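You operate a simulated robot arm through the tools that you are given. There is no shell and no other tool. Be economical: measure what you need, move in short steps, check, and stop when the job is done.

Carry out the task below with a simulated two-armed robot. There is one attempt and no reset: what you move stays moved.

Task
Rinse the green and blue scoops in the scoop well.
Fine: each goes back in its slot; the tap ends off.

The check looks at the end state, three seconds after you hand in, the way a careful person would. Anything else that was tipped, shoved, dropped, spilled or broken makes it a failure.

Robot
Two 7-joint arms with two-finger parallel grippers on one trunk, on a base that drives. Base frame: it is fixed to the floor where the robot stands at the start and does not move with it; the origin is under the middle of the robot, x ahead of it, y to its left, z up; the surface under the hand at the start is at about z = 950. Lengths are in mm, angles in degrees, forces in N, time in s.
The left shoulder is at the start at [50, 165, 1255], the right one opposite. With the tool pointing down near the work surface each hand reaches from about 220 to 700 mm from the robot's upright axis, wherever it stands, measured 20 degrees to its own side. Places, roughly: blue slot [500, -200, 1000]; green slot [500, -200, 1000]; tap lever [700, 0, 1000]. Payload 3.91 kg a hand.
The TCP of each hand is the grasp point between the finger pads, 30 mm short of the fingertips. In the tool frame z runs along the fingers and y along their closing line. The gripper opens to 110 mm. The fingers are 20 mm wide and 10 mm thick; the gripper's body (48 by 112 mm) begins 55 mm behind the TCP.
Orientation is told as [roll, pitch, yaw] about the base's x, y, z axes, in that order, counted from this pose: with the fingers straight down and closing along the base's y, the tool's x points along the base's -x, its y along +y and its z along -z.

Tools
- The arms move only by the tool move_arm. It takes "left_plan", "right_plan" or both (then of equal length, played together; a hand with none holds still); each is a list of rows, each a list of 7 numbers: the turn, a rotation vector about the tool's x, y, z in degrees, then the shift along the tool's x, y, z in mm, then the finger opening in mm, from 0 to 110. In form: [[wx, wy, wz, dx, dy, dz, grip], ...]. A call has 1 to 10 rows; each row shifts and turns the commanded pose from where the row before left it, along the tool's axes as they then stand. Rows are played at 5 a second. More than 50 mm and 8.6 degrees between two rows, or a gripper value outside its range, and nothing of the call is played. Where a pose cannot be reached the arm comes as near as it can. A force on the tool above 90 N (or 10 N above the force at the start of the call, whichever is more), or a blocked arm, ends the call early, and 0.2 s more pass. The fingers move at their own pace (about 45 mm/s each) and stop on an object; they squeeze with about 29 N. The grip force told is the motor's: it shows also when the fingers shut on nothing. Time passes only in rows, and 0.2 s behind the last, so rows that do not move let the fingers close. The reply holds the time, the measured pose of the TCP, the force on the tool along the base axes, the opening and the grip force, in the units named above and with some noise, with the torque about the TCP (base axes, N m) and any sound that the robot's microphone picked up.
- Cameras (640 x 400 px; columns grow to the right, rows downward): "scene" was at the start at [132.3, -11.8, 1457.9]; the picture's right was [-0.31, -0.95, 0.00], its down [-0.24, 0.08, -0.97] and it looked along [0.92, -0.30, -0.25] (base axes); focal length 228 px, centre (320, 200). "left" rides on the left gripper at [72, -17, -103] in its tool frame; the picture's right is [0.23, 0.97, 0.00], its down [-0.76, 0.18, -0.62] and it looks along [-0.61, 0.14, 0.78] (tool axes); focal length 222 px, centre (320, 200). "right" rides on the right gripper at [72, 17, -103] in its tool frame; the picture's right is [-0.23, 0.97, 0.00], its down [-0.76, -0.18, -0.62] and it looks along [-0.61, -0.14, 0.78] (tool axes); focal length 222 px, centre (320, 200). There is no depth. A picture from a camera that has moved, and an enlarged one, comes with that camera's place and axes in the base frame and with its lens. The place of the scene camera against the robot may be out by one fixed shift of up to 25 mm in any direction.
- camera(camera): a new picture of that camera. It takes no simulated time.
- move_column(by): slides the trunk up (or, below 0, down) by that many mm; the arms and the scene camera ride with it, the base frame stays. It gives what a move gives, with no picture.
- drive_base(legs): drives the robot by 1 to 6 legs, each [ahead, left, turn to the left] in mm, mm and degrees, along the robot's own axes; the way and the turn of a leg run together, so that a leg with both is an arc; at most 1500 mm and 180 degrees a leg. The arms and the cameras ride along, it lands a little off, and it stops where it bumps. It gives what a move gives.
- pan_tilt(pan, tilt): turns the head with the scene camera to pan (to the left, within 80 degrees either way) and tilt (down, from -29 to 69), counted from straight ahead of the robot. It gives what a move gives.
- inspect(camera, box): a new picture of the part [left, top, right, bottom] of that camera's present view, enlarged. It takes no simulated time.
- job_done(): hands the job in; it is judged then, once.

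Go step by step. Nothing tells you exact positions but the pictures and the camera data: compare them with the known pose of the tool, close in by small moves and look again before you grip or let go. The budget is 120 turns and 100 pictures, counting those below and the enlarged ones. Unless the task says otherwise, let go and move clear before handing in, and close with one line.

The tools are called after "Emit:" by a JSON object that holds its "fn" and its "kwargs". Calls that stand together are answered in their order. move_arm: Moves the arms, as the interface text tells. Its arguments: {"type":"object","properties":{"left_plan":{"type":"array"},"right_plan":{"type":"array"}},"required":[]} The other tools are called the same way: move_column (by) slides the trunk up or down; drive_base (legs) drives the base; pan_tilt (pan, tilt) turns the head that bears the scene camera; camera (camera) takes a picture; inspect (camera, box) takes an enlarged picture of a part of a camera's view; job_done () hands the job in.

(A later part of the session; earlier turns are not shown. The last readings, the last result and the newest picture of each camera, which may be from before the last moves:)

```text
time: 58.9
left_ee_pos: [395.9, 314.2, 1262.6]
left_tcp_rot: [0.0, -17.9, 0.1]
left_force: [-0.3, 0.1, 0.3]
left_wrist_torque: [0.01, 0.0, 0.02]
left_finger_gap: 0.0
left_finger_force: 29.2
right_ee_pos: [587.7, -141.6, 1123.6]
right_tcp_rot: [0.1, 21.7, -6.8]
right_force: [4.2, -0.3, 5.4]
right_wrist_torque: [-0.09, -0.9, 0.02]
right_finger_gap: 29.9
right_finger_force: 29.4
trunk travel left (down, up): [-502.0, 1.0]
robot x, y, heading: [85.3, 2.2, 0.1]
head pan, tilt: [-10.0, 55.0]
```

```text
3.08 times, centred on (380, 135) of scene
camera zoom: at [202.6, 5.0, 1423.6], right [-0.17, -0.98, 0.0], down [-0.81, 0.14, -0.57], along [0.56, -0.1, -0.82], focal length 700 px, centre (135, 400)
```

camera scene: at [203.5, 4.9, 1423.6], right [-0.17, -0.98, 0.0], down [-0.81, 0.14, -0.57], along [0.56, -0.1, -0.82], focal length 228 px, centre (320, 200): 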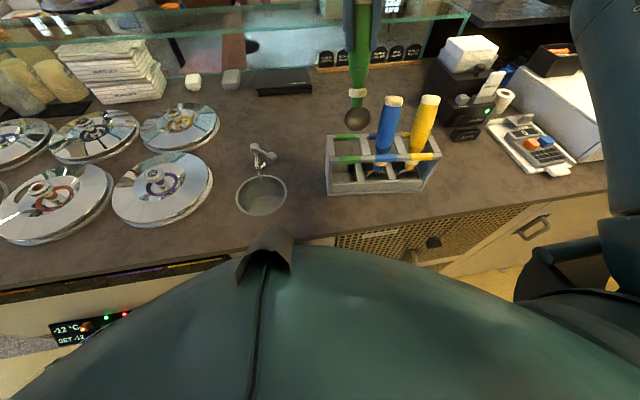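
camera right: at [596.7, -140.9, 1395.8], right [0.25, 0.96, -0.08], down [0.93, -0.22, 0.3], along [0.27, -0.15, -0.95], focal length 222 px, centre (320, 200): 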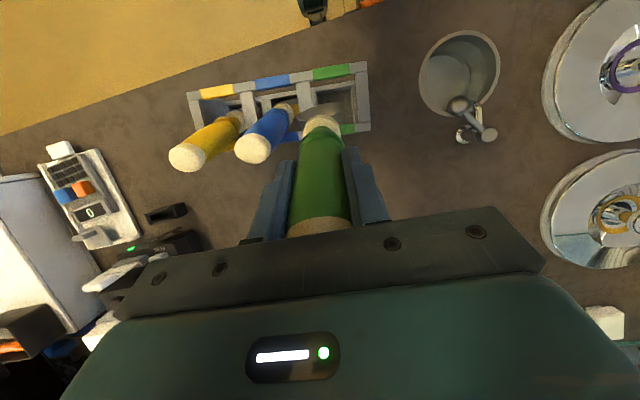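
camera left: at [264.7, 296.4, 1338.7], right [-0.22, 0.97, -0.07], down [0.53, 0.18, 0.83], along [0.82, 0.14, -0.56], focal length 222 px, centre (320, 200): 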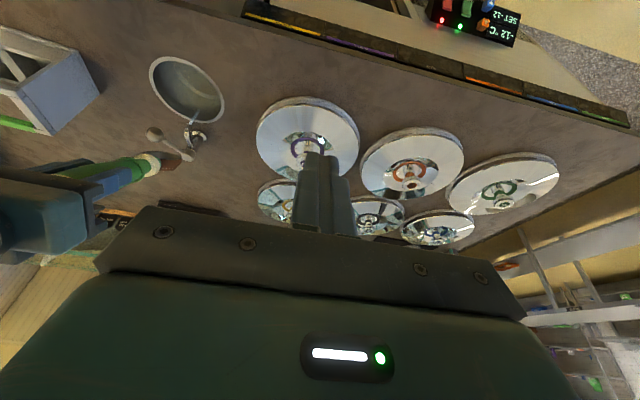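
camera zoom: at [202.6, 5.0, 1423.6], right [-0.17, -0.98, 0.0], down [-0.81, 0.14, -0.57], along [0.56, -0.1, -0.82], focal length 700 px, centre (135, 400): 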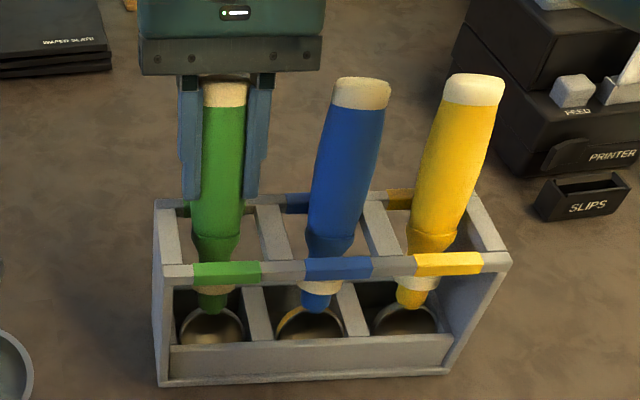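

Green rests in its slot (5 N support, same height as before). Release and retreat along the axis.

Emit:
{"fn": "move_arm", "kwargs": {"right_plan": [[0, 0, 0, 0, 0, 0, 40], [0, 0, 0, 0, 0, 0, 60], [0, 0, 0, 0, 0, 0, 60], [0, 0, 0, 0, 0, -10, 60], [0, 0, 0, 0, 0, -25, 60], [0, 0, 0, 0, 0, -30, 60], [0, 0, 0, 0, 0, -35, 60], [0, 0, 0, 0, 0, 0, 60]]}}

Emit:
{"fn": "inspect", "kwargs": {"camera": "scene", "box": [310, 70, 450, 200]}}

Emit:
{"fn": "inspect", "kwargs": {"camera": "right", "box": [160, 30, 480, 230]}}

```text
time: 60.7
left_ee_pos: [395.1, 313.0, 1261.8]
left_tcp_rot: [0.1, -17.8, 0.1]
left_force: [0.6, 0.2, -0.5]
left_wrist_torque: [0.0, 0.01, 0.03]
left_finger_gap: 0.0
left_finger_force: 28.6
right_ee_pos: [623.6, -150.0, 1217.6]
right_tcp_rot: [0.1, 21.8, -6.8]
right_force: [0.6, -0.1, 0.1]
right_wrist_torque: [0.02, 0.02, 0.03]
right_finger_gap: 59.9
right_finger_force: 0.1
trunk travel left (down, up): [-502.0, 1.0]
robot x, y, heading: [83.7, -0.1, -0.0]
head pan, tilt: [-10.0, 55.0]
```

```text
3.08 times, centred on (380, 135) of scene
camera zoom: at [202.9, 4.6, 1423.6], right [-0.17, -0.98, 0.0], down [-0.81, 0.14, -0.57], along [0.56, -0.1, -0.82], focal length 700 px, centre (135, 400)
```

zoom: 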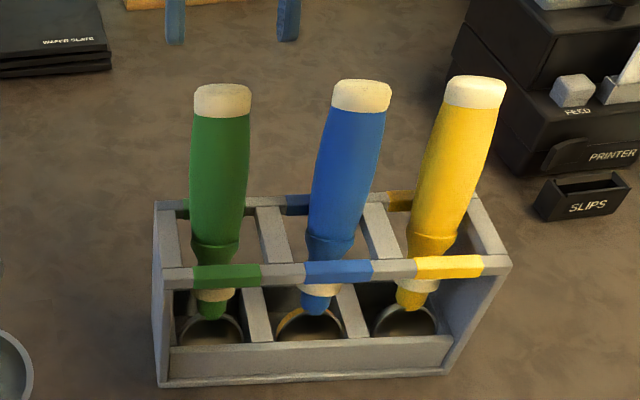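

```text
2.00 times, centred on (320, 130) of right
camera zoom: at [596.2, -129.1, 1339.9], right [0.32, 0.94, -0.08], down [0.91, -0.29, 0.3], along [0.26, -0.17, -0.95], focal length 444 px, centre (320, 340)
```

zoom: 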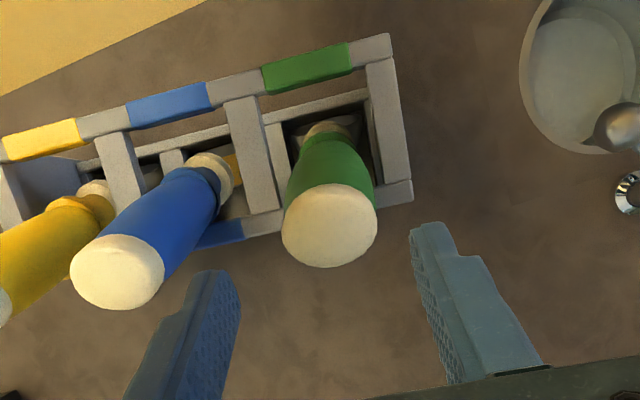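

Green is back in its slot. Now blue: its handle runs from about [549,-210,1045] to [591,-234,1159], leaning a bit to the right. I position above it with matching tilt.

Emit:
{"fn": "move_arm", "kwargs": {"right_plan": [[0, 0, 0, 0.7, -32, -1.5, 60], [0, 0, 0, 0.7, -32, -1.5, 60], [0, 0, 0, 0.7, -32, -1.5, 60], [-4.3, 0, 0, 0, 0, 0, 60], [-4.3, 0, 0, 0, 0, 0, 60], [0, 0, 0, 0, 0, 0, 60]]}}

Emit:
{"fn": "inspect", "kwargs": {"camera": "right", "box": [160, 30, 480, 230]}}

Emit:
{"fn": "inspect", "kwargs": {"camera": "scene", "box": [310, 50, 470, 170]}}

```text
time: 62.1
left_ee_pos: [394.8, 315.0, 1263.0]
left_tcp_rot: [0.0, -17.9, 0.1]
left_force: [1.0, 0.4, 0.2]
left_wrist_torque: [0.05, 0.01, 0.01]
left_finger_gap: 0.0
left_finger_force: 29.0
right_ee_pos: [613.1, -245.0, 1222.3]
right_tcp_rot: [8.7, 21.7, -6.8]
right_force: [0.4, 0.4, -0.3]
right_wrist_torque: [0.0, 0.0, 0.02]
right_finger_gap: 60.1
right_finger_force: 0.0
trunk travel left (down, up): [-502.0, 1.0]
robot x, y, heading: [85.5, -1.4, 0.2]
head pan, tilt: [-10.0, 55.0]
```

```text
2.00 times, centred on (320, 130) of right
camera zoom: at [584.9, -239.3, 1345.4], right [0.38, 0.92, 0.05], down [0.89, -0.38, 0.27], along [0.26, -0.05, -0.96], focal length 444 px, centre (320, 340)
```

zoom: 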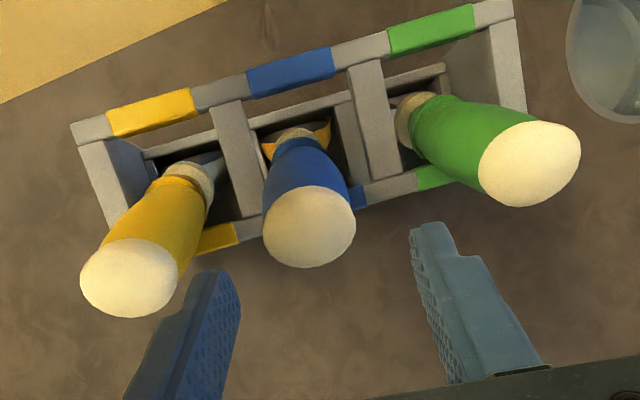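

```text
3.33 times, centred on (390, 110) of scene
camera zoom: at [202.6, 5.3, 1423.6], right [-0.17, -0.98, 0.0], down [-0.81, 0.14, -0.57], along [0.56, -0.1, -0.82], focal length 758 px, centre (87, 500)
```

zoom: 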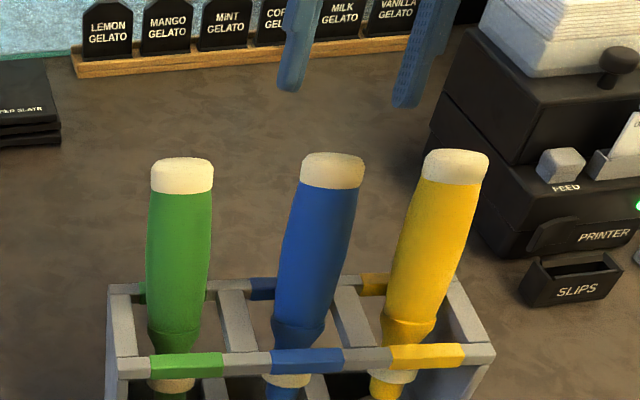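

Refined: blue's sideways tilt is ~4°, so I take back about 5° of roll and advance 60 mm.

Emit:
{"fn": "move_arm", "kwargs": {"right_plan": [[4.8, 0, 0, 0, 0, 0, 60], [0, 0, 0, 0, 3, 20, 60], [0, 0, 0, 0, 0, 20, 60], [0, 0, 0, 0, 0, 20, 60], [0, 0, 0, 0, 0, 0, 60]]}}

Emit:
{"fn": "inspect", "kwargs": {"camera": "right", "box": [160, 30, 480, 230]}}

Emit:
{"fn": "inspect", "kwargs": {"camera": "scene", "box": [310, 50, 470, 170]}}

```text
time: 63.3
left_ee_pos: [394.3, 314.4, 1262.8]
left_tcp_rot: [0.0, -18.0, 0.2]
left_force: [-0.2, 0.3, -0.2]
left_wrist_torque: [-0.01, 0.0, -0.03]
left_finger_gap: 0.1
left_finger_force: 29.1
right_ee_pos: [593.5, -232.9, 1166.6]
right_tcp_rot: [4.0, 21.7, -6.8]
right_force: [0.3, 0.1, -0.6]
right_wrist_torque: [0.01, -0.03, 0.02]
right_finger_gap: 60.1
right_finger_force: 0.1
trunk travel left (down, up): [-502.0, 1.0]
robot x, y, heading: [89.3, -2.5, 0.0]
head pan, tilt: [-10.0, 55.0]
```

```text
2.00 times, centred on (320, 130) of right
camera zoom: at [565.5, -219.4, 1289.6], right [0.35, 0.94, -0.02], down [0.9, -0.33, 0.28], along [0.26, -0.12, -0.96], focal length 444 px, centre (320, 340)
```

zoom: 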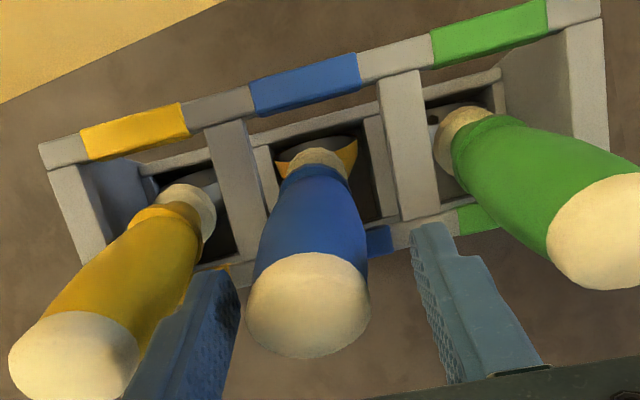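

```text
3.33 times, centred on (390, 110) of scene
camera zoom: at [202.5, 5.1, 1423.6], right [-0.17, -0.98, 0.0], down [-0.81, 0.14, -0.57], along [0.56, -0.1, -0.82], focal length 758 px, centre (87, 500)
```

zoom: 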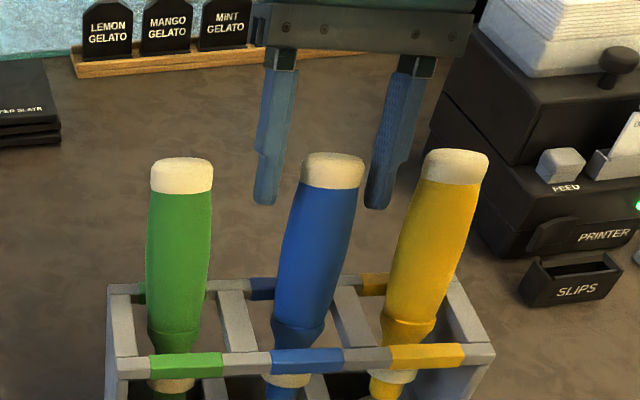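

Nearly centred; shift 3 mm right, narrow the opening to 52 mm to stay clear of yellow, and advance.

Emit:
{"fn": "move_arm", "kwargs": {"right_plan": [[0, 0, 0, 0, -3, 0, 52], [0, 0, 0, 0, 0, 15, 52], [0, 0, 0, 0, 0, 15, 52], [0, 0, 0, 0, 0, 15, 52], [0, 0, 0, 0, 0, 0, 52]]}}

Emit:
{"fn": "inspect", "kwargs": {"camera": "scene", "box": [310, 50, 470, 170]}}

```text
time: 64.5
left_ee_pos: [395.3, 314.8, 1263.5]
left_tcp_rot: [0.0, -17.8, 0.1]
left_force: [0.2, -0.8, -0.4]
left_wrist_torque: [-0.01, 0.01, -0.03]
left_finger_gap: 0.0
left_finger_force: 29.2
right_ee_pos: [575.6, -231.8, 1124.4]
right_tcp_rot: [3.8, 21.7, -6.7]
right_force: [-0.4, -0.1, 0.4]
right_wrist_torque: [-0.01, -0.04, 0.04]
right_finger_gap: 52.0
right_finger_force: 0.1
trunk travel left (down, up): [-502.0, 1.0]
robot x, y, heading: [88.1, 0.9, 0.3]
head pan, tilt: [-10.0, 55.0]
```

```text
3.33 times, centred on (390, 110) of scene
camera zoom: at [202.5, 5.0, 1423.6], right [-0.17, -0.98, 0.0], down [-0.81, 0.14, -0.57], along [0.56, -0.1, -0.82], focal length 758 px, centre (87, 500)
```

zoom: 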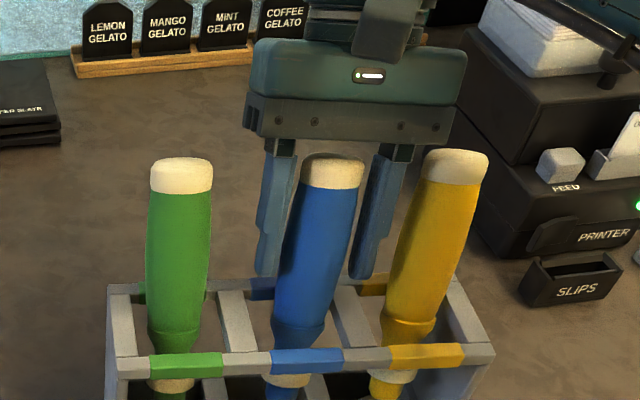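

Flanking blue. Close.

Emit:
{"fn": "move_arm", "kwargs": {"right_plan": [[0, 0, 0, 0, 0, 0, 36], [0, 0, 0, 0, 0, 0, 20], [0, 0, 0, 0, 0, 0, 20], [0, 0, 0, 0, 0, -8, 20], [0, 0, 0, 0, 0, -12, 20], [0, 0, 0, 0, 0, -15, 20], [0, 0, 0, 0, 0, 0, 20]]}}

Emit:
{"fn": "inspect", "kwargs": {"camera": "scene", "box": [310, 50, 470, 170]}}

Emit:
{"fn": "inspect", "kwargs": {"camera": "right", "box": [160, 30, 480, 230]}}

```text
time: 66.1
left_ee_pos: [396.5, 314.8, 1263.1]
left_tcp_rot: [0.0, -17.8, 0.1]
left_force: [0.7, 0.3, -0.7]
left_wrist_torque: [0.01, -0.03, 0.05]
left_finger_gap: 0.1
left_finger_force: 28.7
right_ee_pos: [588.2, -236.7, 1154.9]
right_tcp_rot: [3.9, 21.7, -6.8]
right_force: [0.3, 0.4, -1.1]
right_wrist_torque: [-0.03, -0.05, -0.02]
right_finger_gap: 30.1
right_finger_force: 29.4
trunk travel left (down, up): [-502.0, 1.0]
robot x, y, heading: [89.1, -2.3, 0.0]
head pan, tilt: [-10.0, 55.0]
```

```text
3.33 times, centred on (390, 110) of scene
camera zoom: at [202.6, 4.8, 1423.6], right [-0.17, -0.98, 0.0], down [-0.81, 0.14, -0.57], along [0.56, -0.1, -0.82], focal length 758 px, centre (87, 500)
```

zoom: 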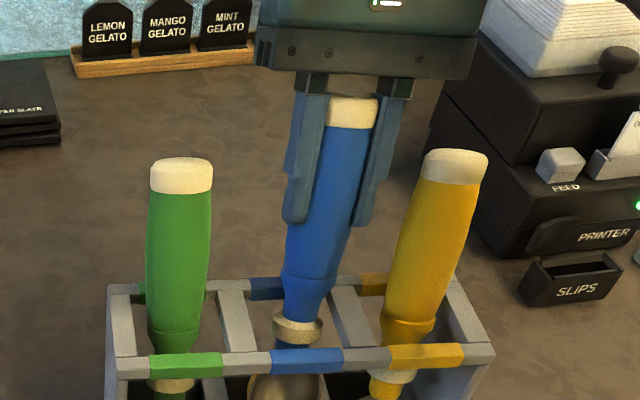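

```text
2.00 times, centred on (320, 130) of right
camera zoom: at [559.8, -223.2, 1279.7], right [0.35, 0.94, -0.02], down [0.9, -0.33, 0.28], along [0.26, -0.12, -0.96], focal length 444 px, centre (320, 340)
```

zoom: 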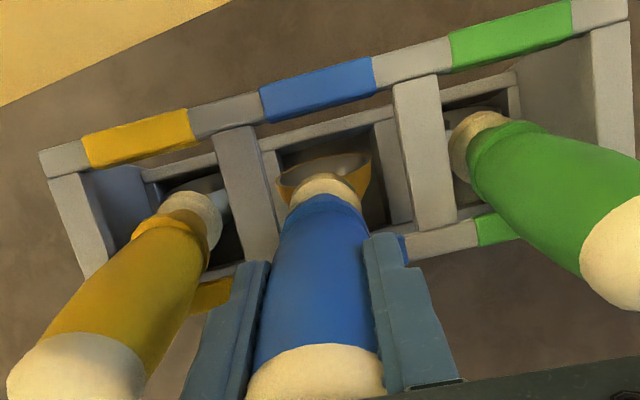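

Blue is held. I now know the green drag came from the bowl's back against the rear bar on the slanted path, so this time: a little more along the axis, then straight up.

Emit:
{"fn": "move_arm", "kwargs": {"right_plan": [[0, 0, 0, 0, 3, -13, 20], [0, 0, 0, 0, 2, -13, 20], [0, 0, 0, 8.2, 1.3, -20.4, 20], [0, 0, 0, 0, 0, 0, 20]]}}

Emit:
{"fn": "inspect", "kwargs": {"camera": "right", "box": [160, 30, 480, 230]}}

Emit:
{"fn": "inspect", "kwargs": {"camera": "scene", "box": [310, 50, 470, 170]}}

```text
time: 67.1
left_ee_pos: [394.9, 314.9, 1264.1]
left_tcp_rot: [0.1, -17.9, 0.1]
left_force: [0.4, -0.2, 0.0]
left_wrist_torque: [-0.03, 0.02, 0.01]
left_finger_gap: 0.0
left_finger_force: 29.4
right_ee_pos: [598.3, -233.0, 1202.7]
right_tcp_rot: [3.8, 21.7, -6.9]
right_force: [0.7, -0.4, -0.9]
right_wrist_torque: [0.02, -0.04, 0.03]
right_finger_gap: 29.7
right_finger_force: 29.0
trunk travel left (down, up): [-502.0, 1.0]
robot x, y, heading: [86.4, 2.7, -0.1]
head pan, tilt: [-10.0, 55.0]
```

```text
2.00 times, centred on (320, 130) of right
camera zoom: at [570.9, -219.7, 1326.6], right [0.35, 0.94, -0.02], down [0.9, -0.33, 0.28], along [0.26, -0.12, -0.96], focal length 444 px, centre (320, 340)
```

zoom: 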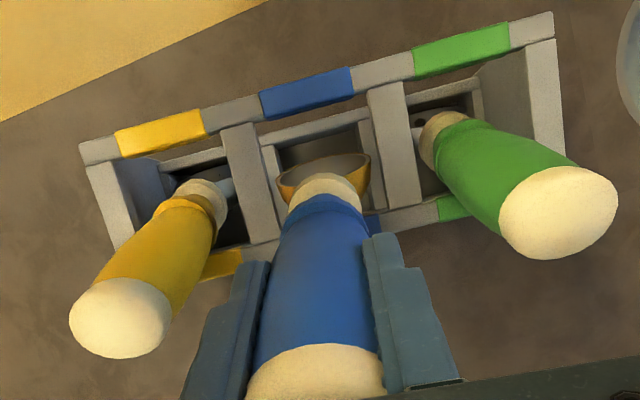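

```text
3.33 times, centred on (390, 110) of scene
camera zoom: at [203.0, 4.7, 1423.6], right [-0.17, -0.98, 0.0], down [-0.81, 0.14, -0.57], along [0.56, -0.1, -0.82], focal length 758 px, centre (87, 500)
```

zoom: 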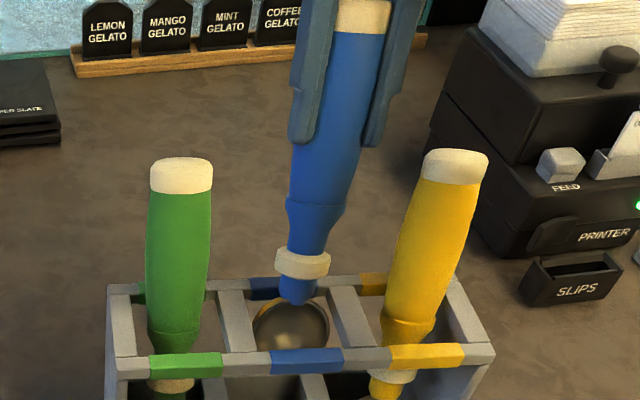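

Clear on all sides. Continue straight up.

Emit:
{"fn": "move_arm", "kwargs": {"right_plan": [[0, 0, 0, 8.2, 1.3, -20.4, 20], [0, 0, 0, 8.2, 1.3, -20.4, 20], [0, 0, 0, 8.2, 1.3, -20.4, 20], [0, 0, 0, 8.2, 1.3, -20.4, 20], [0, 0, 0, 0, 0, 0, 20]]}}

Emit:
{"fn": "inspect", "kwargs": {"camera": "scene", "box": [310, 50, 470, 170]}}

```text
time: 68.3
left_ee_pos: [396.7, 313.8, 1263.1]
left_tcp_rot: [0.1, -17.9, 0.0]
left_force: [-0.2, 0.4, -0.1]
left_wrist_torque: [0.0, 0.0, 0.0]
left_finger_gap: 0.0
left_finger_force: 29.1
right_ee_pos: [598.4, -233.3, 1289.9]
right_tcp_rot: [3.9, 21.7, -6.8]
right_force: [0.0, -0.6, -0.9]
right_wrist_torque: [0.01, 0.0, 0.01]
right_finger_gap: 29.7
right_finger_force: 28.8
trunk travel left (down, up): [-502.0, 1.0]
robot x, y, heading: [86.8, -2.5, 0.2]
head pan, tilt: [-10.0, 55.0]
```

```text
3.33 times, centred on (390, 110) of scene
camera zoom: at [202.9, 4.5, 1423.6], right [-0.17, -0.98, 0.0], down [-0.81, 0.14, -0.57], along [0.56, -0.1, -0.82], focal length 758 px, centre (87, 500)
```

zoom: 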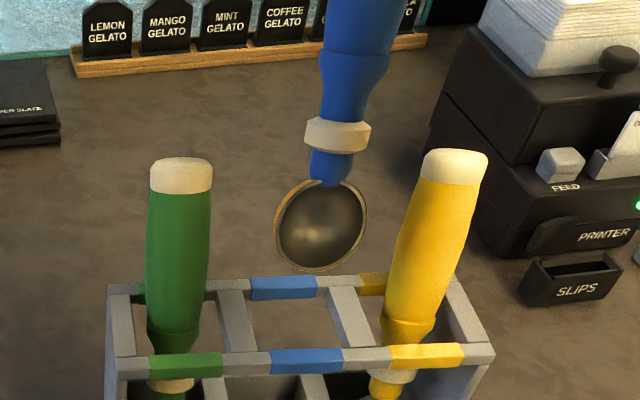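

Tilt blue like the green (roll out, then bowl forward).

Emit:
{"fn": "move_arm", "kwargs": {"right_plan": [[3.9, 0, 0, 0, 0, 0, 20], [0, -8, 0, 0, 0, 0, 20], [0, -8, 0, 0, 0, 0, 20], [0, -8, 0, 0, 0, 0, 20], [0, -8, 0, 0, 0, 0, 20], [0, -8, 0, 0, 0, 0, 20], [0, -8, 0, 0, 0, 0, 20], [0, -8, 0, 0, 0, 0, 20], [0, 0, 0, 0, 0, 0, 20]]}}

```text
time: 70.3
left_ee_pos: [394.4, 315.3, 1262.4]
left_tcp_rot: [0.0, -18.0, 0.0]
left_force: [-0.8, 0.0, 0.0]
left_wrist_torque: [0.0, -0.04, 0.02]
left_finger_gap: 0.0
left_finger_force: 29.5
right_ee_pos: [598.2, -233.7, 1290.7]
right_tcp_rot: [0.0, -34.5, -6.9]
right_force: [-0.8, 0.2, -1.1]
right_wrist_torque: [0.01, 0.02, 0.0]
right_finger_gap: 29.9
right_finger_force: 29.1
trunk travel left (down, up): [-502.0, 1.0]
robot x, y, heading: [89.8, 1.9, 0.6]
head pan, tilt: [-10.0, 55.0]
```

Emit:
{"fn": "move_arm", "kwargs": {"right_plan": [[0, 0, 0, 4.3, 43.2, -3, 20], [0, 0, 0, 4.3, 43.2, -3, 20], [0, 0, 0, 4.3, 43.2, -3, 20], [0, 0, 0, 4.3, 43.2, -3, 20], [0, 0, 0, 33.2, 24.7, 0.3, 20], [0, 0, 0, 33.2, 24.7, 0.3, 20], [0, 0, 0, 33.2, 24.7, 0.3, 20], [0, 0, 0, 33.2, 24.7, 0.3, 20], [0, 0, 0, 33.2, 24.7, 0.3, 20], [0, 0, 0, 0, 0, 0, 20]]}}

Emit:
{"fn": "camera", "kwargs": {"camera": "left"}}

Emit:
{"fn": "inspect", "kwargs": {"camera": "scene", "box": [310, 90, 450, 210]}}

```text
time: 72.5
left_ee_pos: [395.3, 314.6, 1263.7]
left_tcp_rot: [0.1, -17.9, -0.1]
left_force: [-0.1, 0.0, -0.2]
left_wrist_torque: [0.0, 0.05, -0.01]
left_finger_gap: 0.0
left_finger_force: 29.1
right_ee_pos: [476.7, 74.3, 1197.4]
right_tcp_rot: [0.0, -34.2, -7.0]
right_force: [0.3, 0.5, -0.5]
right_wrist_torque: [0.01, 0.03, 0.0]
right_finger_gap: 29.9
right_finger_force: 28.9
trunk travel left (down, up): [-502.0, 1.0]
robot x, y, heading: [85.5, -0.5, -0.1]
head pan, tilt: [-10.0, 55.0]
```

```text
24 pictures are left
camera left: at [294.9, 295.8, 1338.8], right [-0.22, 0.97, -0.07], down [0.53, 0.18, 0.83], along [0.82, 0.14, -0.56], focal length 222 px, centre (320, 200)
```

left: 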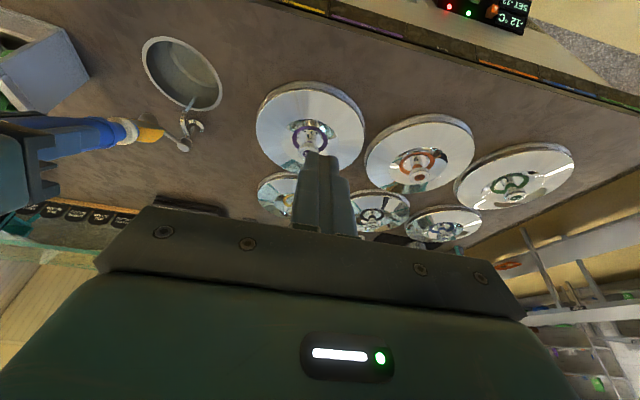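

```text
3.33 times, centred on (380, 150) of scene
camera zoom: at [202.9, 4.3, 1423.6], right [-0.17, -0.98, 0.0], down [-0.81, 0.14, -0.57], along [0.56, -0.1, -0.82], focal length 758 px, centre (120, 367)
```

zoom: 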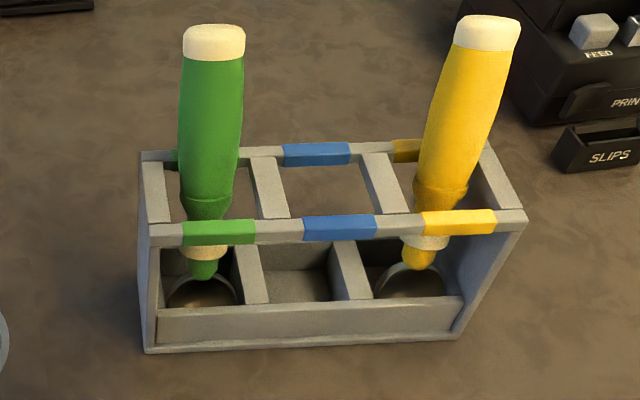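

Blue's bowl is coated orange. Lower it into the well, then move under the stream as with green.

Emit:
{"fn": "move_arm", "kwargs": {"right_plan": [[0, 0, 0, 22.4, 1.7, 33.1, 20], [0, 0, 0, 22.4, 1.7, 33.1, 20], [0, 0, 0, 22.4, 1.7, 33.1, 20], [0, 0, 0, 0, 0, 0, 20]]}}

Emit:
{"fn": "inspect", "kwargs": {"camera": "left", "box": [140, 60, 220, 160]}}

```text
time: 73.5
left_ee_pos: [394.8, 314.1, 1263.6]
left_tcp_rot: [0.0, -17.9, 0.1]
left_force: [0.0, 0.1, 0.1]
left_wrist_torque: [0.02, -0.05, 0.01]
left_finger_gap: 0.0
left_finger_force: 29.1
right_ee_pos: [479.7, 80.9, 1074.8]
right_tcp_rot: [0.0, -34.4, -6.9]
right_force: [0.4, 0.3, -0.8]
right_wrist_torque: [0.04, 0.09, 0.0]
right_finger_gap: 29.8
right_finger_force: 28.7
trunk travel left (down, up): [-502.0, 1.0]
robot x, y, heading: [90.2, 3.8, 0.2]
head pan, tilt: [-10.0, 55.0]
```

```text
4.00 times, centred on (180, 110) of left
camera zoom: at [294.5, 296.4, 1338.7], right [-0.22, 0.97, -0.07], down [0.53, 0.18, 0.83], along [0.82, 0.14, -0.56], focal length 888 px, centre (880, 560)
```

zoom: 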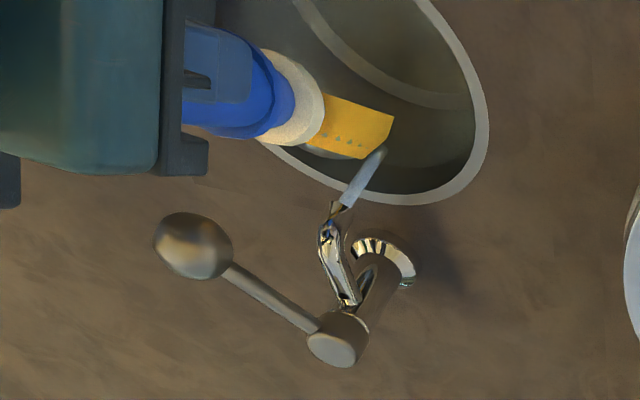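

Same as with green. Move under the stream and hold about 2 s.

Emit:
{"fn": "move_arm", "kwargs": {"right_plan": [[0, 0, 0, 0, 0, 7, 20], [0, 0, 0, -7.4, 0.5, 5, 20], [0, 0, 0, -7.4, 0.5, 4.4, 20], [0, 0, 0, 0, 0, 0, 20], [0, 0, 0, 0, 0, 0, 20], [0, 0, 0, 0, 0, 0, 20], [0, 0, 0, 0, 0, 0, 20], [0, 0, 0, 0, 0, 0, 20], [0, 0, 0, 0, 0, 0, 20], [0, 0, 0, 0, 0, 0, 20]]}}

Emit:
{"fn": "move_arm", "kwargs": {"right_plan": [[0, 0, 0, 0, 0, 0, 20], [0, 0, 0, 0, 0, 0, 20], [0, 0, 0, 0, 0, 0, 20], [0, 0, 0, 0, 0, 0, 20], [0, 0, 0, 0, 0, 0, 20], [0, 0, 0, 0, 0, 0, 20], [0, 0, 0, 0, 0, 0, 20], [0, 0, 0, 0, 0, 0, 20]]}}

Emit:
{"fn": "inspect", "kwargs": {"camera": "left", "box": [140, 60, 220, 160]}}

```text
time: 75.7
left_ee_pos: [395.9, 315.3, 1263.1]
left_tcp_rot: [0.0, -17.9, 0.1]
left_force: [0.4, -0.4, 0.8]
left_wrist_torque: [0.0, 0.0, 0.0]
left_finger_gap: 0.1
left_finger_force: 28.5
right_ee_pos: [499.3, 82.1, 1069.9]
right_tcp_rot: [-0.1, -34.1, -6.7]
right_force: [0.4, -0.2, -0.8]
right_wrist_torque: [-0.01, 0.04, 0.01]
right_finger_gap: 30.1
right_finger_force: 28.7
trunk travel left (down, up): [-502.0, 1.0]
robot x, y, heading: [88.1, -0.6, 0.3]
head pan, tilt: [-10.0, 55.0]
```

```text
time: 77.5
left_ee_pos: [394.3, 315.4, 1263.4]
left_tcp_rot: [0.0, -17.9, 0.1]
left_force: [0.3, 0.5, 0.0]
left_wrist_torque: [0.01, 0.05, 0.0]
left_finger_gap: 0.0
left_finger_force: 29.3
right_ee_pos: [499.0, 83.0, 1070.5]
right_tcp_rot: [-0.1, -34.2, -6.8]
right_force: [-0.3, 0.6, -0.3]
right_wrist_torque: [0.04, 0.04, 0.02]
right_finger_gap: 29.9
right_finger_force: 28.8
trunk travel left (down, up): [-502.0, 1.0]
robot x, y, heading: [88.6, 1.6, -0.1]
head pan, tilt: [-10.0, 55.0]
```

```text
4.00 times, centred on (180, 110) of left
camera zoom: at [294.6, 296.5, 1338.7], right [-0.22, 0.97, -0.07], down [0.53, 0.18, 0.83], along [0.82, 0.14, -0.56], focal length 888 px, centre (880, 560)
```

zoom: 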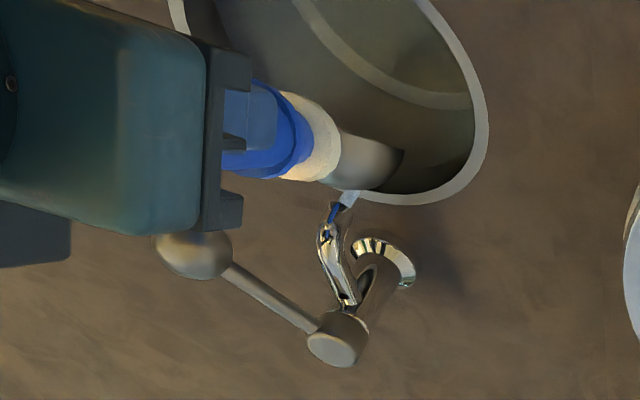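

Blue is clean too. Reverse out, drip briefly, and lift.

Emit:
{"fn": "move_arm", "kwargs": {"right_plan": [[0, 0, 0, 7.4, -0.5, -4.4, 20], [0, 0, 0, 7.4, -0.5, -5, 20], [0, 0, 0, 0, 0, -7, 20], [0, 0, 0, 0, 0, 0, 20], [0, 0, 0, 0, 0, 0, 20], [0, 0, 0, -22.4, -1.7, -33.1, 20], [0, 0, 0, -22.4, -1.7, -33.1, 20], [0, 0, 0, -22.4, -1.7, -33.1, 20], [0, 0, 0, 0, 0, 0, 20]]}}

Emit:
{"fn": "move_arm", "kwargs": {"right_plan": [[0, 0, 0, -33.2, -24.7, -0.3, 20], [0, 0, 0, -33.2, -24.7, -0.3, 20], [0, 0, 0, -33.2, -24.7, -0.3, 20], [0, 0, 0, -33.2, -24.7, -0.3, 20], [0, 0, 0, -33.2, -24.7, -0.3, 20], [0, 0, 0, -4.3, -43.2, 3, 20], [0, 0, 0, -4.3, -43.2, 3, 20], [0, 0, 0, -4.3, -43.2, 3, 20], [0, 0, 0, -4.3, -43.2, 3, 20], [0, 0, 0, 0, 0, 0, 20]]}}

Emit:
{"fn": "move_arm", "kwargs": {"right_plan": [[0, 8, 0, 0, 0, 0, 20], [0, 8, 0, 0, 0, 0, 20], [0, 8, 0, 0, 0, 0, 20], [0, 8, 0, 0, 0, 0, 20], [0, 8, 0, 0, 0, 0, 20], [0, 8, 0, 0, 0, 0, 20], [0, 8, 0, 0, 0, 0, 20], [-3.9, 0, 0, 0, 0, 0, 20], [0, 0, 0, 0, 0, 0, 20]]}}

Emit:
{"fn": "inspect", "kwargs": {"camera": "right", "box": [160, 30, 480, 230]}}

```text
time: 79.5
left_ee_pos: [395.5, 314.1, 1263.9]
left_tcp_rot: [0.0, -17.7, 0.1]
left_force: [0.8, -0.9, 0.2]
left_wrist_torque: [-0.03, 0.0, 0.04]
left_finger_gap: 0.2
left_finger_force: 29.0
right_ee_pos: [477.3, 78.7, 1197.9]
right_tcp_rot: [0.0, -34.2, -6.7]
right_force: [0.9, -0.4, -1.6]
right_wrist_torque: [0.0, 0.06, -0.02]
right_finger_gap: 29.3
right_finger_force: 28.7
trunk travel left (down, up): [-502.0, 1.0]
robot x, y, heading: [86.2, 1.5, -0.1]
head pan, tilt: [-10.0, 55.0]
```

```text
time: 81.7
left_ee_pos: [396.8, 315.4, 1263.6]
left_tcp_rot: [0.0, -17.9, 0.1]
left_force: [-0.6, -0.1, 0.1]
left_wrist_torque: [-0.03, -0.01, -0.02]
left_finger_gap: 0.1
left_finger_force: 29.2
right_ee_pos: [595.2, -236.7, 1287.8]
right_tcp_rot: [0.0, -34.3, -6.6]
right_force: [0.5, 0.3, -0.8]
right_wrist_torque: [0.0, 0.05, -0.01]
right_finger_gap: 29.8
right_finger_force: 28.6
trunk travel left (down, up): [-502.0, 1.0]
robot x, y, heading: [85.6, 0.6, 0.0]
head pan, tilt: [-10.0, 55.0]
```

```text
time: 83.7
left_ee_pos: [395.0, 314.3, 1262.5]
left_tcp_rot: [0.0, -18.0, 0.1]
left_force: [-1.2, 0.4, 0.1]
left_wrist_torque: [-0.02, 0.01, 0.01]
left_finger_gap: 0.0
left_finger_force: 28.8
right_ee_pos: [597.9, -235.6, 1292.2]
right_tcp_rot: [3.9, 21.7, -6.8]
right_force: [-0.5, 0.7, -1.1]
right_wrist_torque: [0.0, -0.04, 0.01]
right_finger_gap: 29.6
right_finger_force: 29.2
trunk travel left (down, up): [-502.0, 1.0]
robot x, y, heading: [89.0, 3.8, -0.1]
head pan, tilt: [-10.0, 55.0]
```

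```text
2.00 times, centred on (320, 130) of right
camera zoom: at [569.6, -219.8, 1415.3], right [0.35, 0.94, -0.02], down [0.9, -0.33, 0.28], along [0.26, -0.12, -0.96], focal length 444 px, centre (320, 340)
```

zoom: 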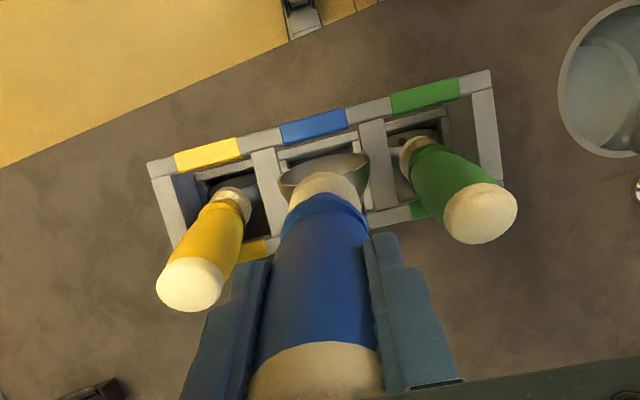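

Back at the extraction pose within ~2 mm. Lower straight down into the slot.

Emit:
{"fn": "move_arm", "kwargs": {"right_plan": [[0, 0, 0, -8.2, 0.9, 20.4, 20], [0, 0, 0, -8.2, -1.3, 20.4, 20], [0, 0, 0, -8.2, -1.3, 20.4, 20], [0, 0, 0, -8.2, -1.3, 20.4, 20], [0, 0, 0, 0, 0, 0, 20]]}}

Emit:
{"fn": "inspect", "kwargs": {"camera": "right", "box": [160, 30, 480, 230]}}

```text
time: 84.9
left_ee_pos: [393.8, 314.5, 1263.3]
left_tcp_rot: [0.0, -17.9, 0.2]
left_force: [-0.2, 0.2, 0.1]
left_wrist_torque: [-0.01, 0.01, -0.01]
left_finger_gap: 0.2
left_finger_force: 29.4
right_ee_pos: [601.4, -233.0, 1203.3]
right_tcp_rot: [3.9, 21.7, -6.8]
right_force: [0.5, -0.5, -1.2]
right_wrist_torque: [0.01, -0.02, 0.0]
right_finger_gap: 29.5
right_finger_force: 28.7
trunk travel left (down, up): [-502.0, 1.0]
robot x, y, heading: [89.4, 1.4, 0.1]
head pan, tilt: [-10.0, 55.0]
```

```text
2.00 times, centred on (320, 130) of right
camera zoom: at [572.7, -218.1, 1326.2], right [0.35, 0.94, -0.02], down [0.9, -0.33, 0.28], along [0.26, -0.12, -0.96], focal length 444 px, centre (320, 340)
```

zoom: 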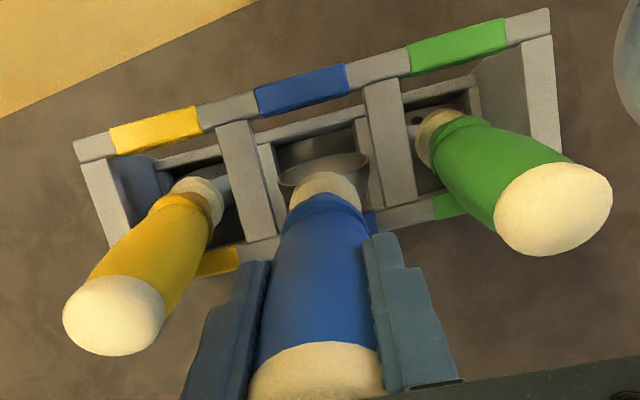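

Clean entry. Reverse the rest down to the seat.

Emit:
{"fn": "move_arm", "kwargs": {"right_plan": [[0, 0, 0, -6.2, -1.3, 20.4, 20], [0, 0, 0, 0, -2, 13, 20], [0, 0, 0, 0, -3, 13, 20], [0, 0, 0, 0, 0, 13, 20], [0, 0, 0, 0, 0, 10, 20], [0, 0, 0, 0, 0, 0, 20]]}}

```text
time: 86.3
left_ee_pos: [395.2, 314.0, 1262.1]
left_tcp_rot: [0.1, -17.9, 0.1]
left_force: [0.1, 0.1, 0.2]
left_wrist_torque: [0.05, 0.0, 0.02]
left_finger_gap: 0.0
left_finger_force: 28.7
right_ee_pos: [579.0, -231.7, 1137.5]
right_tcp_rot: [3.8, 21.8, -6.8]
right_force: [-0.3, -0.7, -1.4]
right_wrist_torque: [-0.01, -0.03, 0.0]
right_finger_gap: 29.7
right_finger_force: 28.8
trunk travel left (down, up): [-502.0, 1.0]
robot x, y, heading: [87.8, -1.2, 0.3]
head pan, tilt: [-10.0, 55.0]
```

Emit:
{"fn": "move_arm", "kwargs": {"right_plan": [[0, 0, 0, 0, 0, 6, 20], [0, 0, 0, 0, 0, 5, 20], [0, 0, 0, 0, 0, 3.5, 20], [0, 0, 0, 0, 0, 0, 20]]}}

Emit:
{"fn": "inspect", "kwargs": {"camera": "scene", "box": [310, 70, 450, 200]}}

```text
time: 87.3
left_ee_pos: [395.5, 314.5, 1262.0]
left_tcp_rot: [0.0, -17.9, 0.1]
left_force: [-0.3, -0.3, 0.1]
left_wrist_torque: [-0.03, 0.01, 0.0]
left_finger_gap: 0.1
left_finger_force: 29.1
right_ee_pos: [572.1, -228.8, 1126.5]
right_tcp_rot: [4.0, 21.5, -6.8]
right_force: [8.1, -1.5, 18.4]
right_wrist_torque: [-0.19, -0.22, 0.05]
right_finger_gap: 29.7
right_finger_force: 28.8
trunk travel left (down, up): [-502.0, 1.0]
robot x, y, heading: [88.4, -4.2, 0.1]
head pan, tilt: [-10.0, 55.0]
```

```text
3.08 times, centred on (380, 135) of scene
camera zoom: at [202.1, 5.5, 1424.0], right [-0.17, -0.98, 0.0], down [-0.81, 0.14, -0.57], along [0.57, -0.1, -0.82], focal length 700 px, centre (135, 400)
```

zoom: 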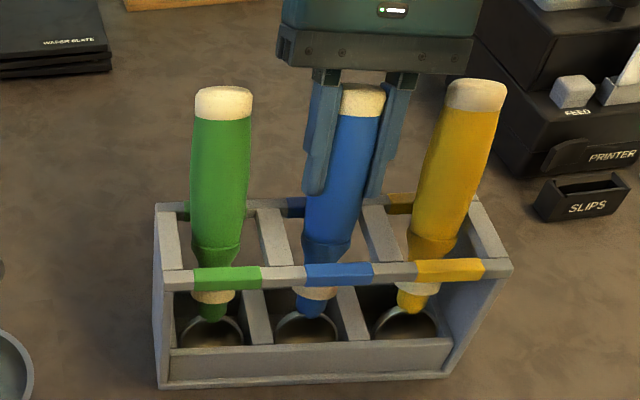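

Blue is seated. Relieve the push by 2 mm, release and retreat along the axis.

Emit:
{"fn": "move_arm", "kwargs": {"right_plan": [[0, 0, 0, 0, 0, -2, 20], [0, 0, 0, 0, 0, 0, 40], [0, 0, 0, 0, 0, 0, 54], [0, 0, 0, 0, 0, 0, 54], [0, 0, 0, 0, 0, -10, 54], [0, 0, 0, 0, 0, -25, 54], [0, 0, 0, 0, 0, -30, 54], [0, 0, 0, 0, 0, -30, 54], [0, 0, 0, 0, 0, 0, 54]]}}

Emit:
{"fn": "camera", "kwargs": {"camera": "right"}}

Emit:
{"fn": "inspect", "kwargs": {"camera": "scene", "box": [230, 70, 470, 220]}}

```text
time: 89.3
left_ee_pos: [393.2, 314.3, 1263.9]
left_tcp_rot: [0.1, -17.9, 0.1]
left_force: [0.6, 0.0, 0.0]
left_wrist_torque: [-0.03, -0.01, 0.04]
left_finger_gap: 0.0
left_finger_force: 28.9
right_ee_pos: [607.3, -239.5, 1213.6]
right_tcp_rot: [3.8, 21.8, -6.8]
right_force: [-0.6, 0.1, 0.5]
right_wrist_torque: [-0.01, -0.01, 0.0]
right_finger_gap: 53.7
right_finger_force: 0.1
trunk travel left (down, up): [-502.0, 1.0]
robot x, y, heading: [89.0, 0.8, -0.3]
head pan, tilt: [-10.0, 55.0]
```

```text
17 pictures are left
camera right: at [580.7, -225.1, 1337.1], right [0.35, 0.94, -0.02], down [0.9, -0.33, 0.28], along [0.26, -0.12, -0.96], focal length 222 px, centre (320, 200)
```

right: 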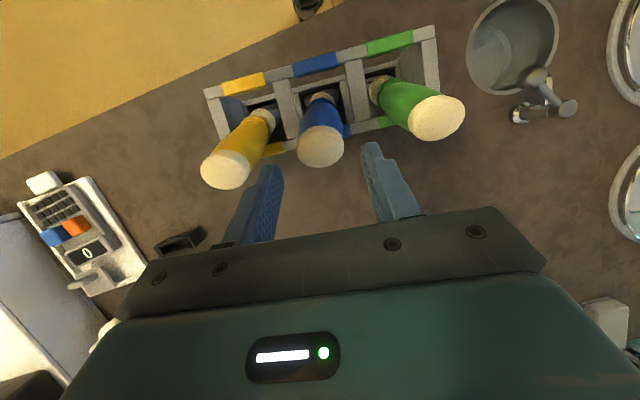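

```text
2.67 times, centred on (350, 145) of scene
camera zoom: at [202.7, 4.6, 1423.6], right [-0.17, -0.98, 0.0], down [-0.81, 0.14, -0.57], along [0.56, -0.1, -0.82], focal length 607 px, centre (240, 347)
```

zoom: 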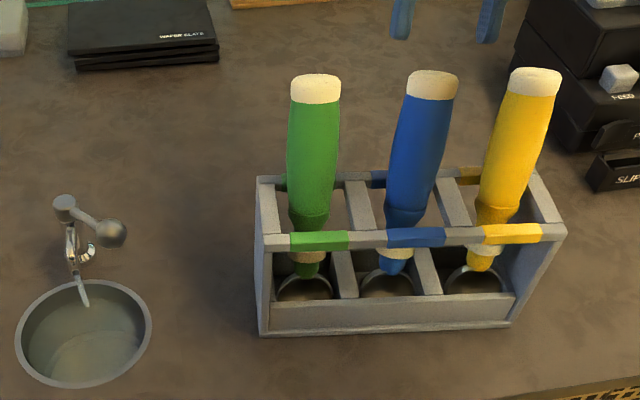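

Both scoops are back in their slots. Next turn off the tap: left hand comes in front of the knob at [575,17,1043], while the right hand rises away.

Emit:
{"fn": "move_arm", "kwargs": {"left_plan": [[0, 0, 0, -15.9, -37.3, 24, 0], [0, 0, 0, -15.9, -37.3, 24, 0], [0, 0, 0, -15.9, -37.3, 24, 0], [0, 0, 0, -15.9, -37.3, 24, 0], [0, 0, 0, -15.9, -37.3, 24, 0], [0, 0, 0, -15.9, -37.3, 24, 0], [0, 0, 0, -15.9, -37.3, 24, 0], [0, 0, 0, -15.9, -37.3, 24, 0], [0, 0, 0, 0, 0, 0, 0]], "right_plan": [[0, 0, 0, 7.4, 1.2, -18.5, 54], [0, 0, 0, 7.4, 1.2, -18.5, 54], [0, 0, 0, 7.4, 1.2, -18.5, 54], [0, 0, 0, 20, -25, 8, 54], [0, 0, 0, 20, -25, 8, 54], [0, 0, 0, 20, -25, 0, 54], [0, 0, 0, 20, -25, 0, 54], [0, 0, 0, 0, 0, 0, 54], [0, 0, 0, 0, 0, 0, 54]]}}

Emit:
{"fn": "inspect", "kwargs": {"camera": "left", "box": [160, 20, 480, 220]}}

```text
time: 91.3
left_ee_pos: [576.1, 17.9, 1118.6]
left_tcp_rot: [0.0, -17.9, 0.2]
left_force: [0.0, -0.5, -0.7]
left_wrist_torque: [-0.01, 0.01, -0.03]
left_finger_gap: 0.0
left_finger_force: 29.5
right_ee_pos: [513.8, -328.0, 1282.2]
right_tcp_rot: [3.8, 21.7, -6.8]
right_force: [0.6, 0.3, 0.6]
right_wrist_torque: [0.0, 0.01, -0.01]
right_finger_gap: 54.2
right_finger_force: 0.1
trunk travel left (down, up): [-502.0, 1.0]
robot x, y, heading: [87.0, -1.9, 0.2]
head pan, tilt: [-10.0, 55.0]
```

```text
2.00 times, centred on (320, 120) of left
camera zoom: at [475.1, -0.4, 1194.8], right [-0.22, 0.97, -0.07], down [0.53, 0.18, 0.83], along [0.82, 0.14, -0.56], focal length 444 px, centre (320, 360)
```

zoom: 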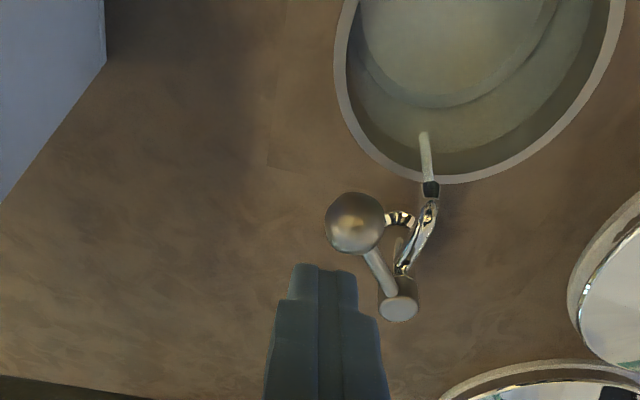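

The knob is at about [603,32,1030]; I back off 14 mm, then lower in front of it.

Emit:
{"fn": "move_arm", "kwargs": {"left_plan": [[0, 0, 0, 13.3, 8, -4.3, 0], [0, 0, 0, 11.9, 0, 36.6, 0], [0, 0, 0, 11.9, 0, 36.6, 0], [0, 0, 0, 0, 0, 0, 0]]}}

Emit:
{"fn": "inspect", "kwargs": {"camera": "left", "box": [160, 20, 480, 220]}}

```text
time: 92.3
left_ee_pos: [561.6, 26.0, 1042.4]
left_tcp_rot: [0.1, -17.9, 0.1]
left_force: [0.7, -0.3, 0.0]
left_wrist_torque: [0.0, -0.01, -0.01]
left_finger_gap: 0.1
left_finger_force: 28.6
right_ee_pos: [515.1, -329.0, 1280.4]
right_tcp_rot: [3.8, 21.7, -6.9]
right_force: [-0.6, 0.9, 0.5]
right_wrist_torque: [0.05, -0.03, 0.02]
right_finger_gap: 53.9
right_finger_force: 0.2
trunk travel left (down, up): [-502.0, 1.0]
robot x, y, heading: [85.2, 4.4, 0.2]
head pan, tilt: [-10.0, 55.0]
```

```text
2.00 times, centred on (320, 120) of left
camera zoom: at [461.6, 8.5, 1117.5], right [-0.22, 0.97, -0.07], down [0.53, 0.18, 0.83], along [0.82, 0.14, -0.56], focal length 444 px, centre (320, 360)
```

zoom: 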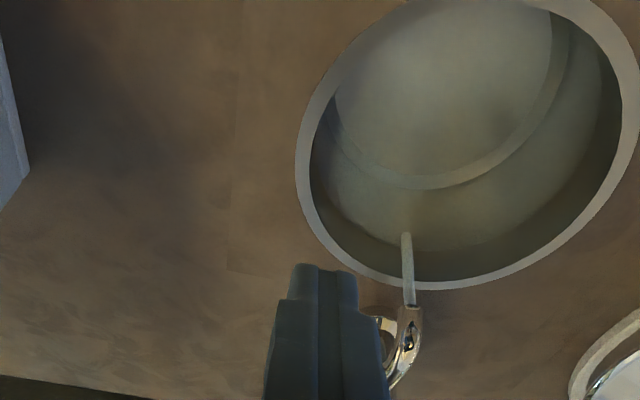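

Push the knob forward along its arc back to the closed position.

Emit:
{"fn": "move_arm", "kwargs": {"left_plan": [[0, 0, 0, -9.5, -1, 3.1, 0], [0, 0, 0, -9.5, -1.5, 3.1, 0], [0, 0, 0, -9.5, -3, 3.1, 0], [0, 0, 0, -9.5, -4, 3.1, 0], [0, 0, 0, -9.5, -4, 3.1, 0], [0, 0, 0, -9.5, -3, 3.1, 0], [0, 0, 0, -9.5, -1, 3.1, 0], [0, 0, 0, 0, 0, 0, 0]]}}

Emit:
{"fn": "inspect", "kwargs": {"camera": "scene", "box": [200, 80, 360, 220]}}

```text
time: 94.1
left_ee_pos: [625.6, -8.1, 1042.5]
left_tcp_rot: [-0.9, -17.6, -1.2]
left_force: [-12.5, -48.2, -12.5]
left_wrist_torque: [-0.97, 0.42, -0.63]
left_finger_gap: 0.0
left_finger_force: 29.0
right_ee_pos: [514.6, -334.6, 1279.1]
right_tcp_rot: [4.2, 21.8, -6.7]
right_force: [0.2, 0.1, 0.2]
right_wrist_torque: [0.02, 0.01, 0.0]
right_finger_gap: 54.2
right_finger_force: 0.1
trunk travel left (down, up): [-502.0, 1.0]
robot x, y, heading: [87.3, -2.2, 0.1]
head pan, tilt: [-10.0, 55.0]
```

```text
2.86 times, centred on (280, 150) of scene
camera zoom: at [202.2, -1.9, 1423.5], right [-0.17, -0.98, -0.01], down [-0.81, 0.15, -0.57], along [0.57, -0.09, -0.82], focal length 650 px, centre (434, 343)
```

zoom: 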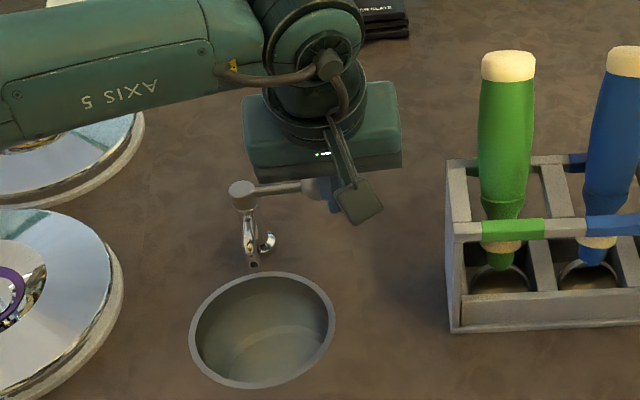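

Water is off, but the finger is wedged against the knob's end. Ease away to the right (-y), then up.

Emit:
{"fn": "move_arm", "kwargs": {"left_plan": [[0, 0, 0, 0, -8, 0, 0], [0, 0, 0, 0, -12, 0, 0], [0, 0, 0, -12, 0, -36, 0], [0, 0, 0, -12, 0, -36, 0], [0, 0, 0, 0, 0, 0, 0]]}}

Emit:
{"fn": "inspect", "kwargs": {"camera": "left", "box": [160, 0, 480, 200]}}

```text
time: 95.3
left_ee_pos: [631.7, -11.6, 1119.6]
left_tcp_rot: [0.1, -17.9, 0.2]
left_force: [0.4, 0.3, -0.3]
left_wrist_torque: [-0.01, -0.01, -0.01]
left_finger_gap: 0.2
left_finger_force: 29.1
right_ee_pos: [514.3, -328.9, 1281.0]
right_tcp_rot: [3.8, 21.6, -6.8]
right_force: [0.2, 0.8, 0.0]
right_wrist_torque: [-0.02, -0.02, 0.02]
right_finger_gap: 54.1
right_finger_force: 0.0
trunk travel left (down, up): [-502.0, 1.0]
robot x, y, heading: [87.1, 0.2, 0.2]
head pan, tilt: [-10.0, 55.0]
```

```text
2.00 times, centred on (320, 100) of left
camera zoom: at [530.9, -30.1, 1195.6], right [-0.22, 0.97, -0.07], down [0.53, 0.18, 0.83], along [0.82, 0.14, -0.56], focal length 444 px, centre (320, 400)
```

zoom: 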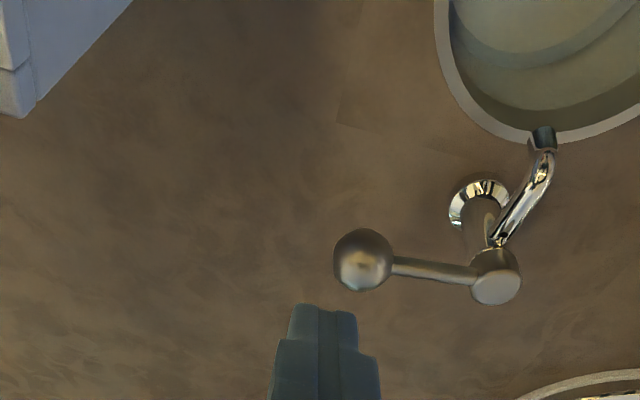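

The tap is off and the lever is back where it began. The rack still stands ~20 mm to the left of its original place, so I'll nudge it back with the left fingers on its left panel; first position beside it.

Emit:
{"fn": "move_arm", "kwargs": {"left_plan": [[0, 0, 0, 30.4, -14.5, -9.9, 0], [0, 0, 0, 30.4, -14.5, -9.9, 0], [0, 0, 0, 30.4, -14.5, -9.9, 0], [0, 0, 0, 11.6, 0, 35.7, 0], [0, 0, 0, 11.6, 0, 35.7, 0], [0, 0, 0, 0, 0, 0, 0]]}}

Emit:
{"fn": "inspect", "kwargs": {"camera": "scene", "box": [230, 70, 470, 220]}}

Emit:
{"fn": "camera", "kwargs": {"camera": "left"}}

```text
time: 96.7
left_ee_pos: [534.6, -55.1, 1043.4]
left_tcp_rot: [-0.1, -17.9, 0.1]
left_force: [0.7, -0.4, -0.2]
left_wrist_torque: [-0.01, -0.02, -0.01]
left_finger_gap: 0.2
left_finger_force: 29.1
right_ee_pos: [514.7, -328.4, 1280.4]
right_tcp_rot: [3.9, 21.8, -6.8]
right_force: [0.1, -0.2, 0.2]
right_wrist_torque: [-0.01, 0.02, 0.01]
right_finger_gap: 54.1
right_finger_force: 0.1
trunk travel left (down, up): [-502.0, 1.0]
robot x, y, heading: [86.2, -0.1, -0.0]
head pan, tilt: [-10.0, 55.0]
```

```text
2.67 times, centred on (350, 145) of scene
camera zoom: at [202.5, 5.0, 1423.6], right [-0.17, -0.98, 0.0], down [-0.81, 0.14, -0.57], along [0.56, -0.1, -0.82], focal length 607 px, centre (240, 347)
```

zoom: 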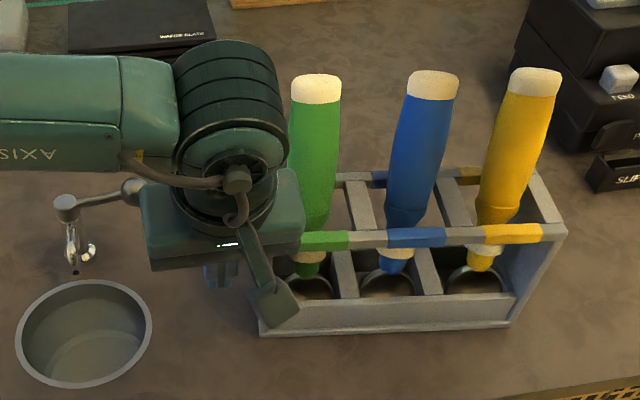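

```text
10 pictures are left
camera left: at [434.3, -73.5, 1118.7], right [-0.22, 0.97, -0.07], down [0.53, 0.18, 0.83], along [0.82, 0.14, -0.56], focal length 222 px, centre (320, 200)
```

left: 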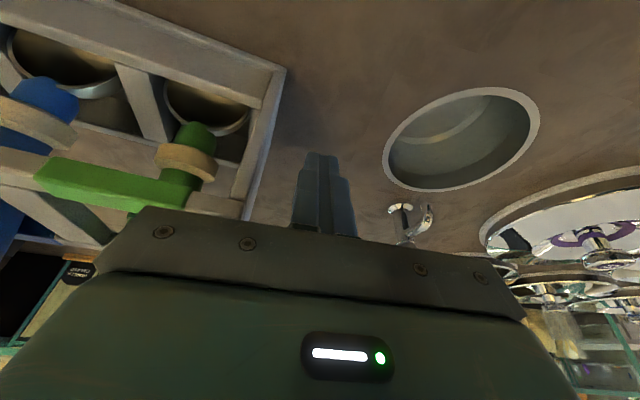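

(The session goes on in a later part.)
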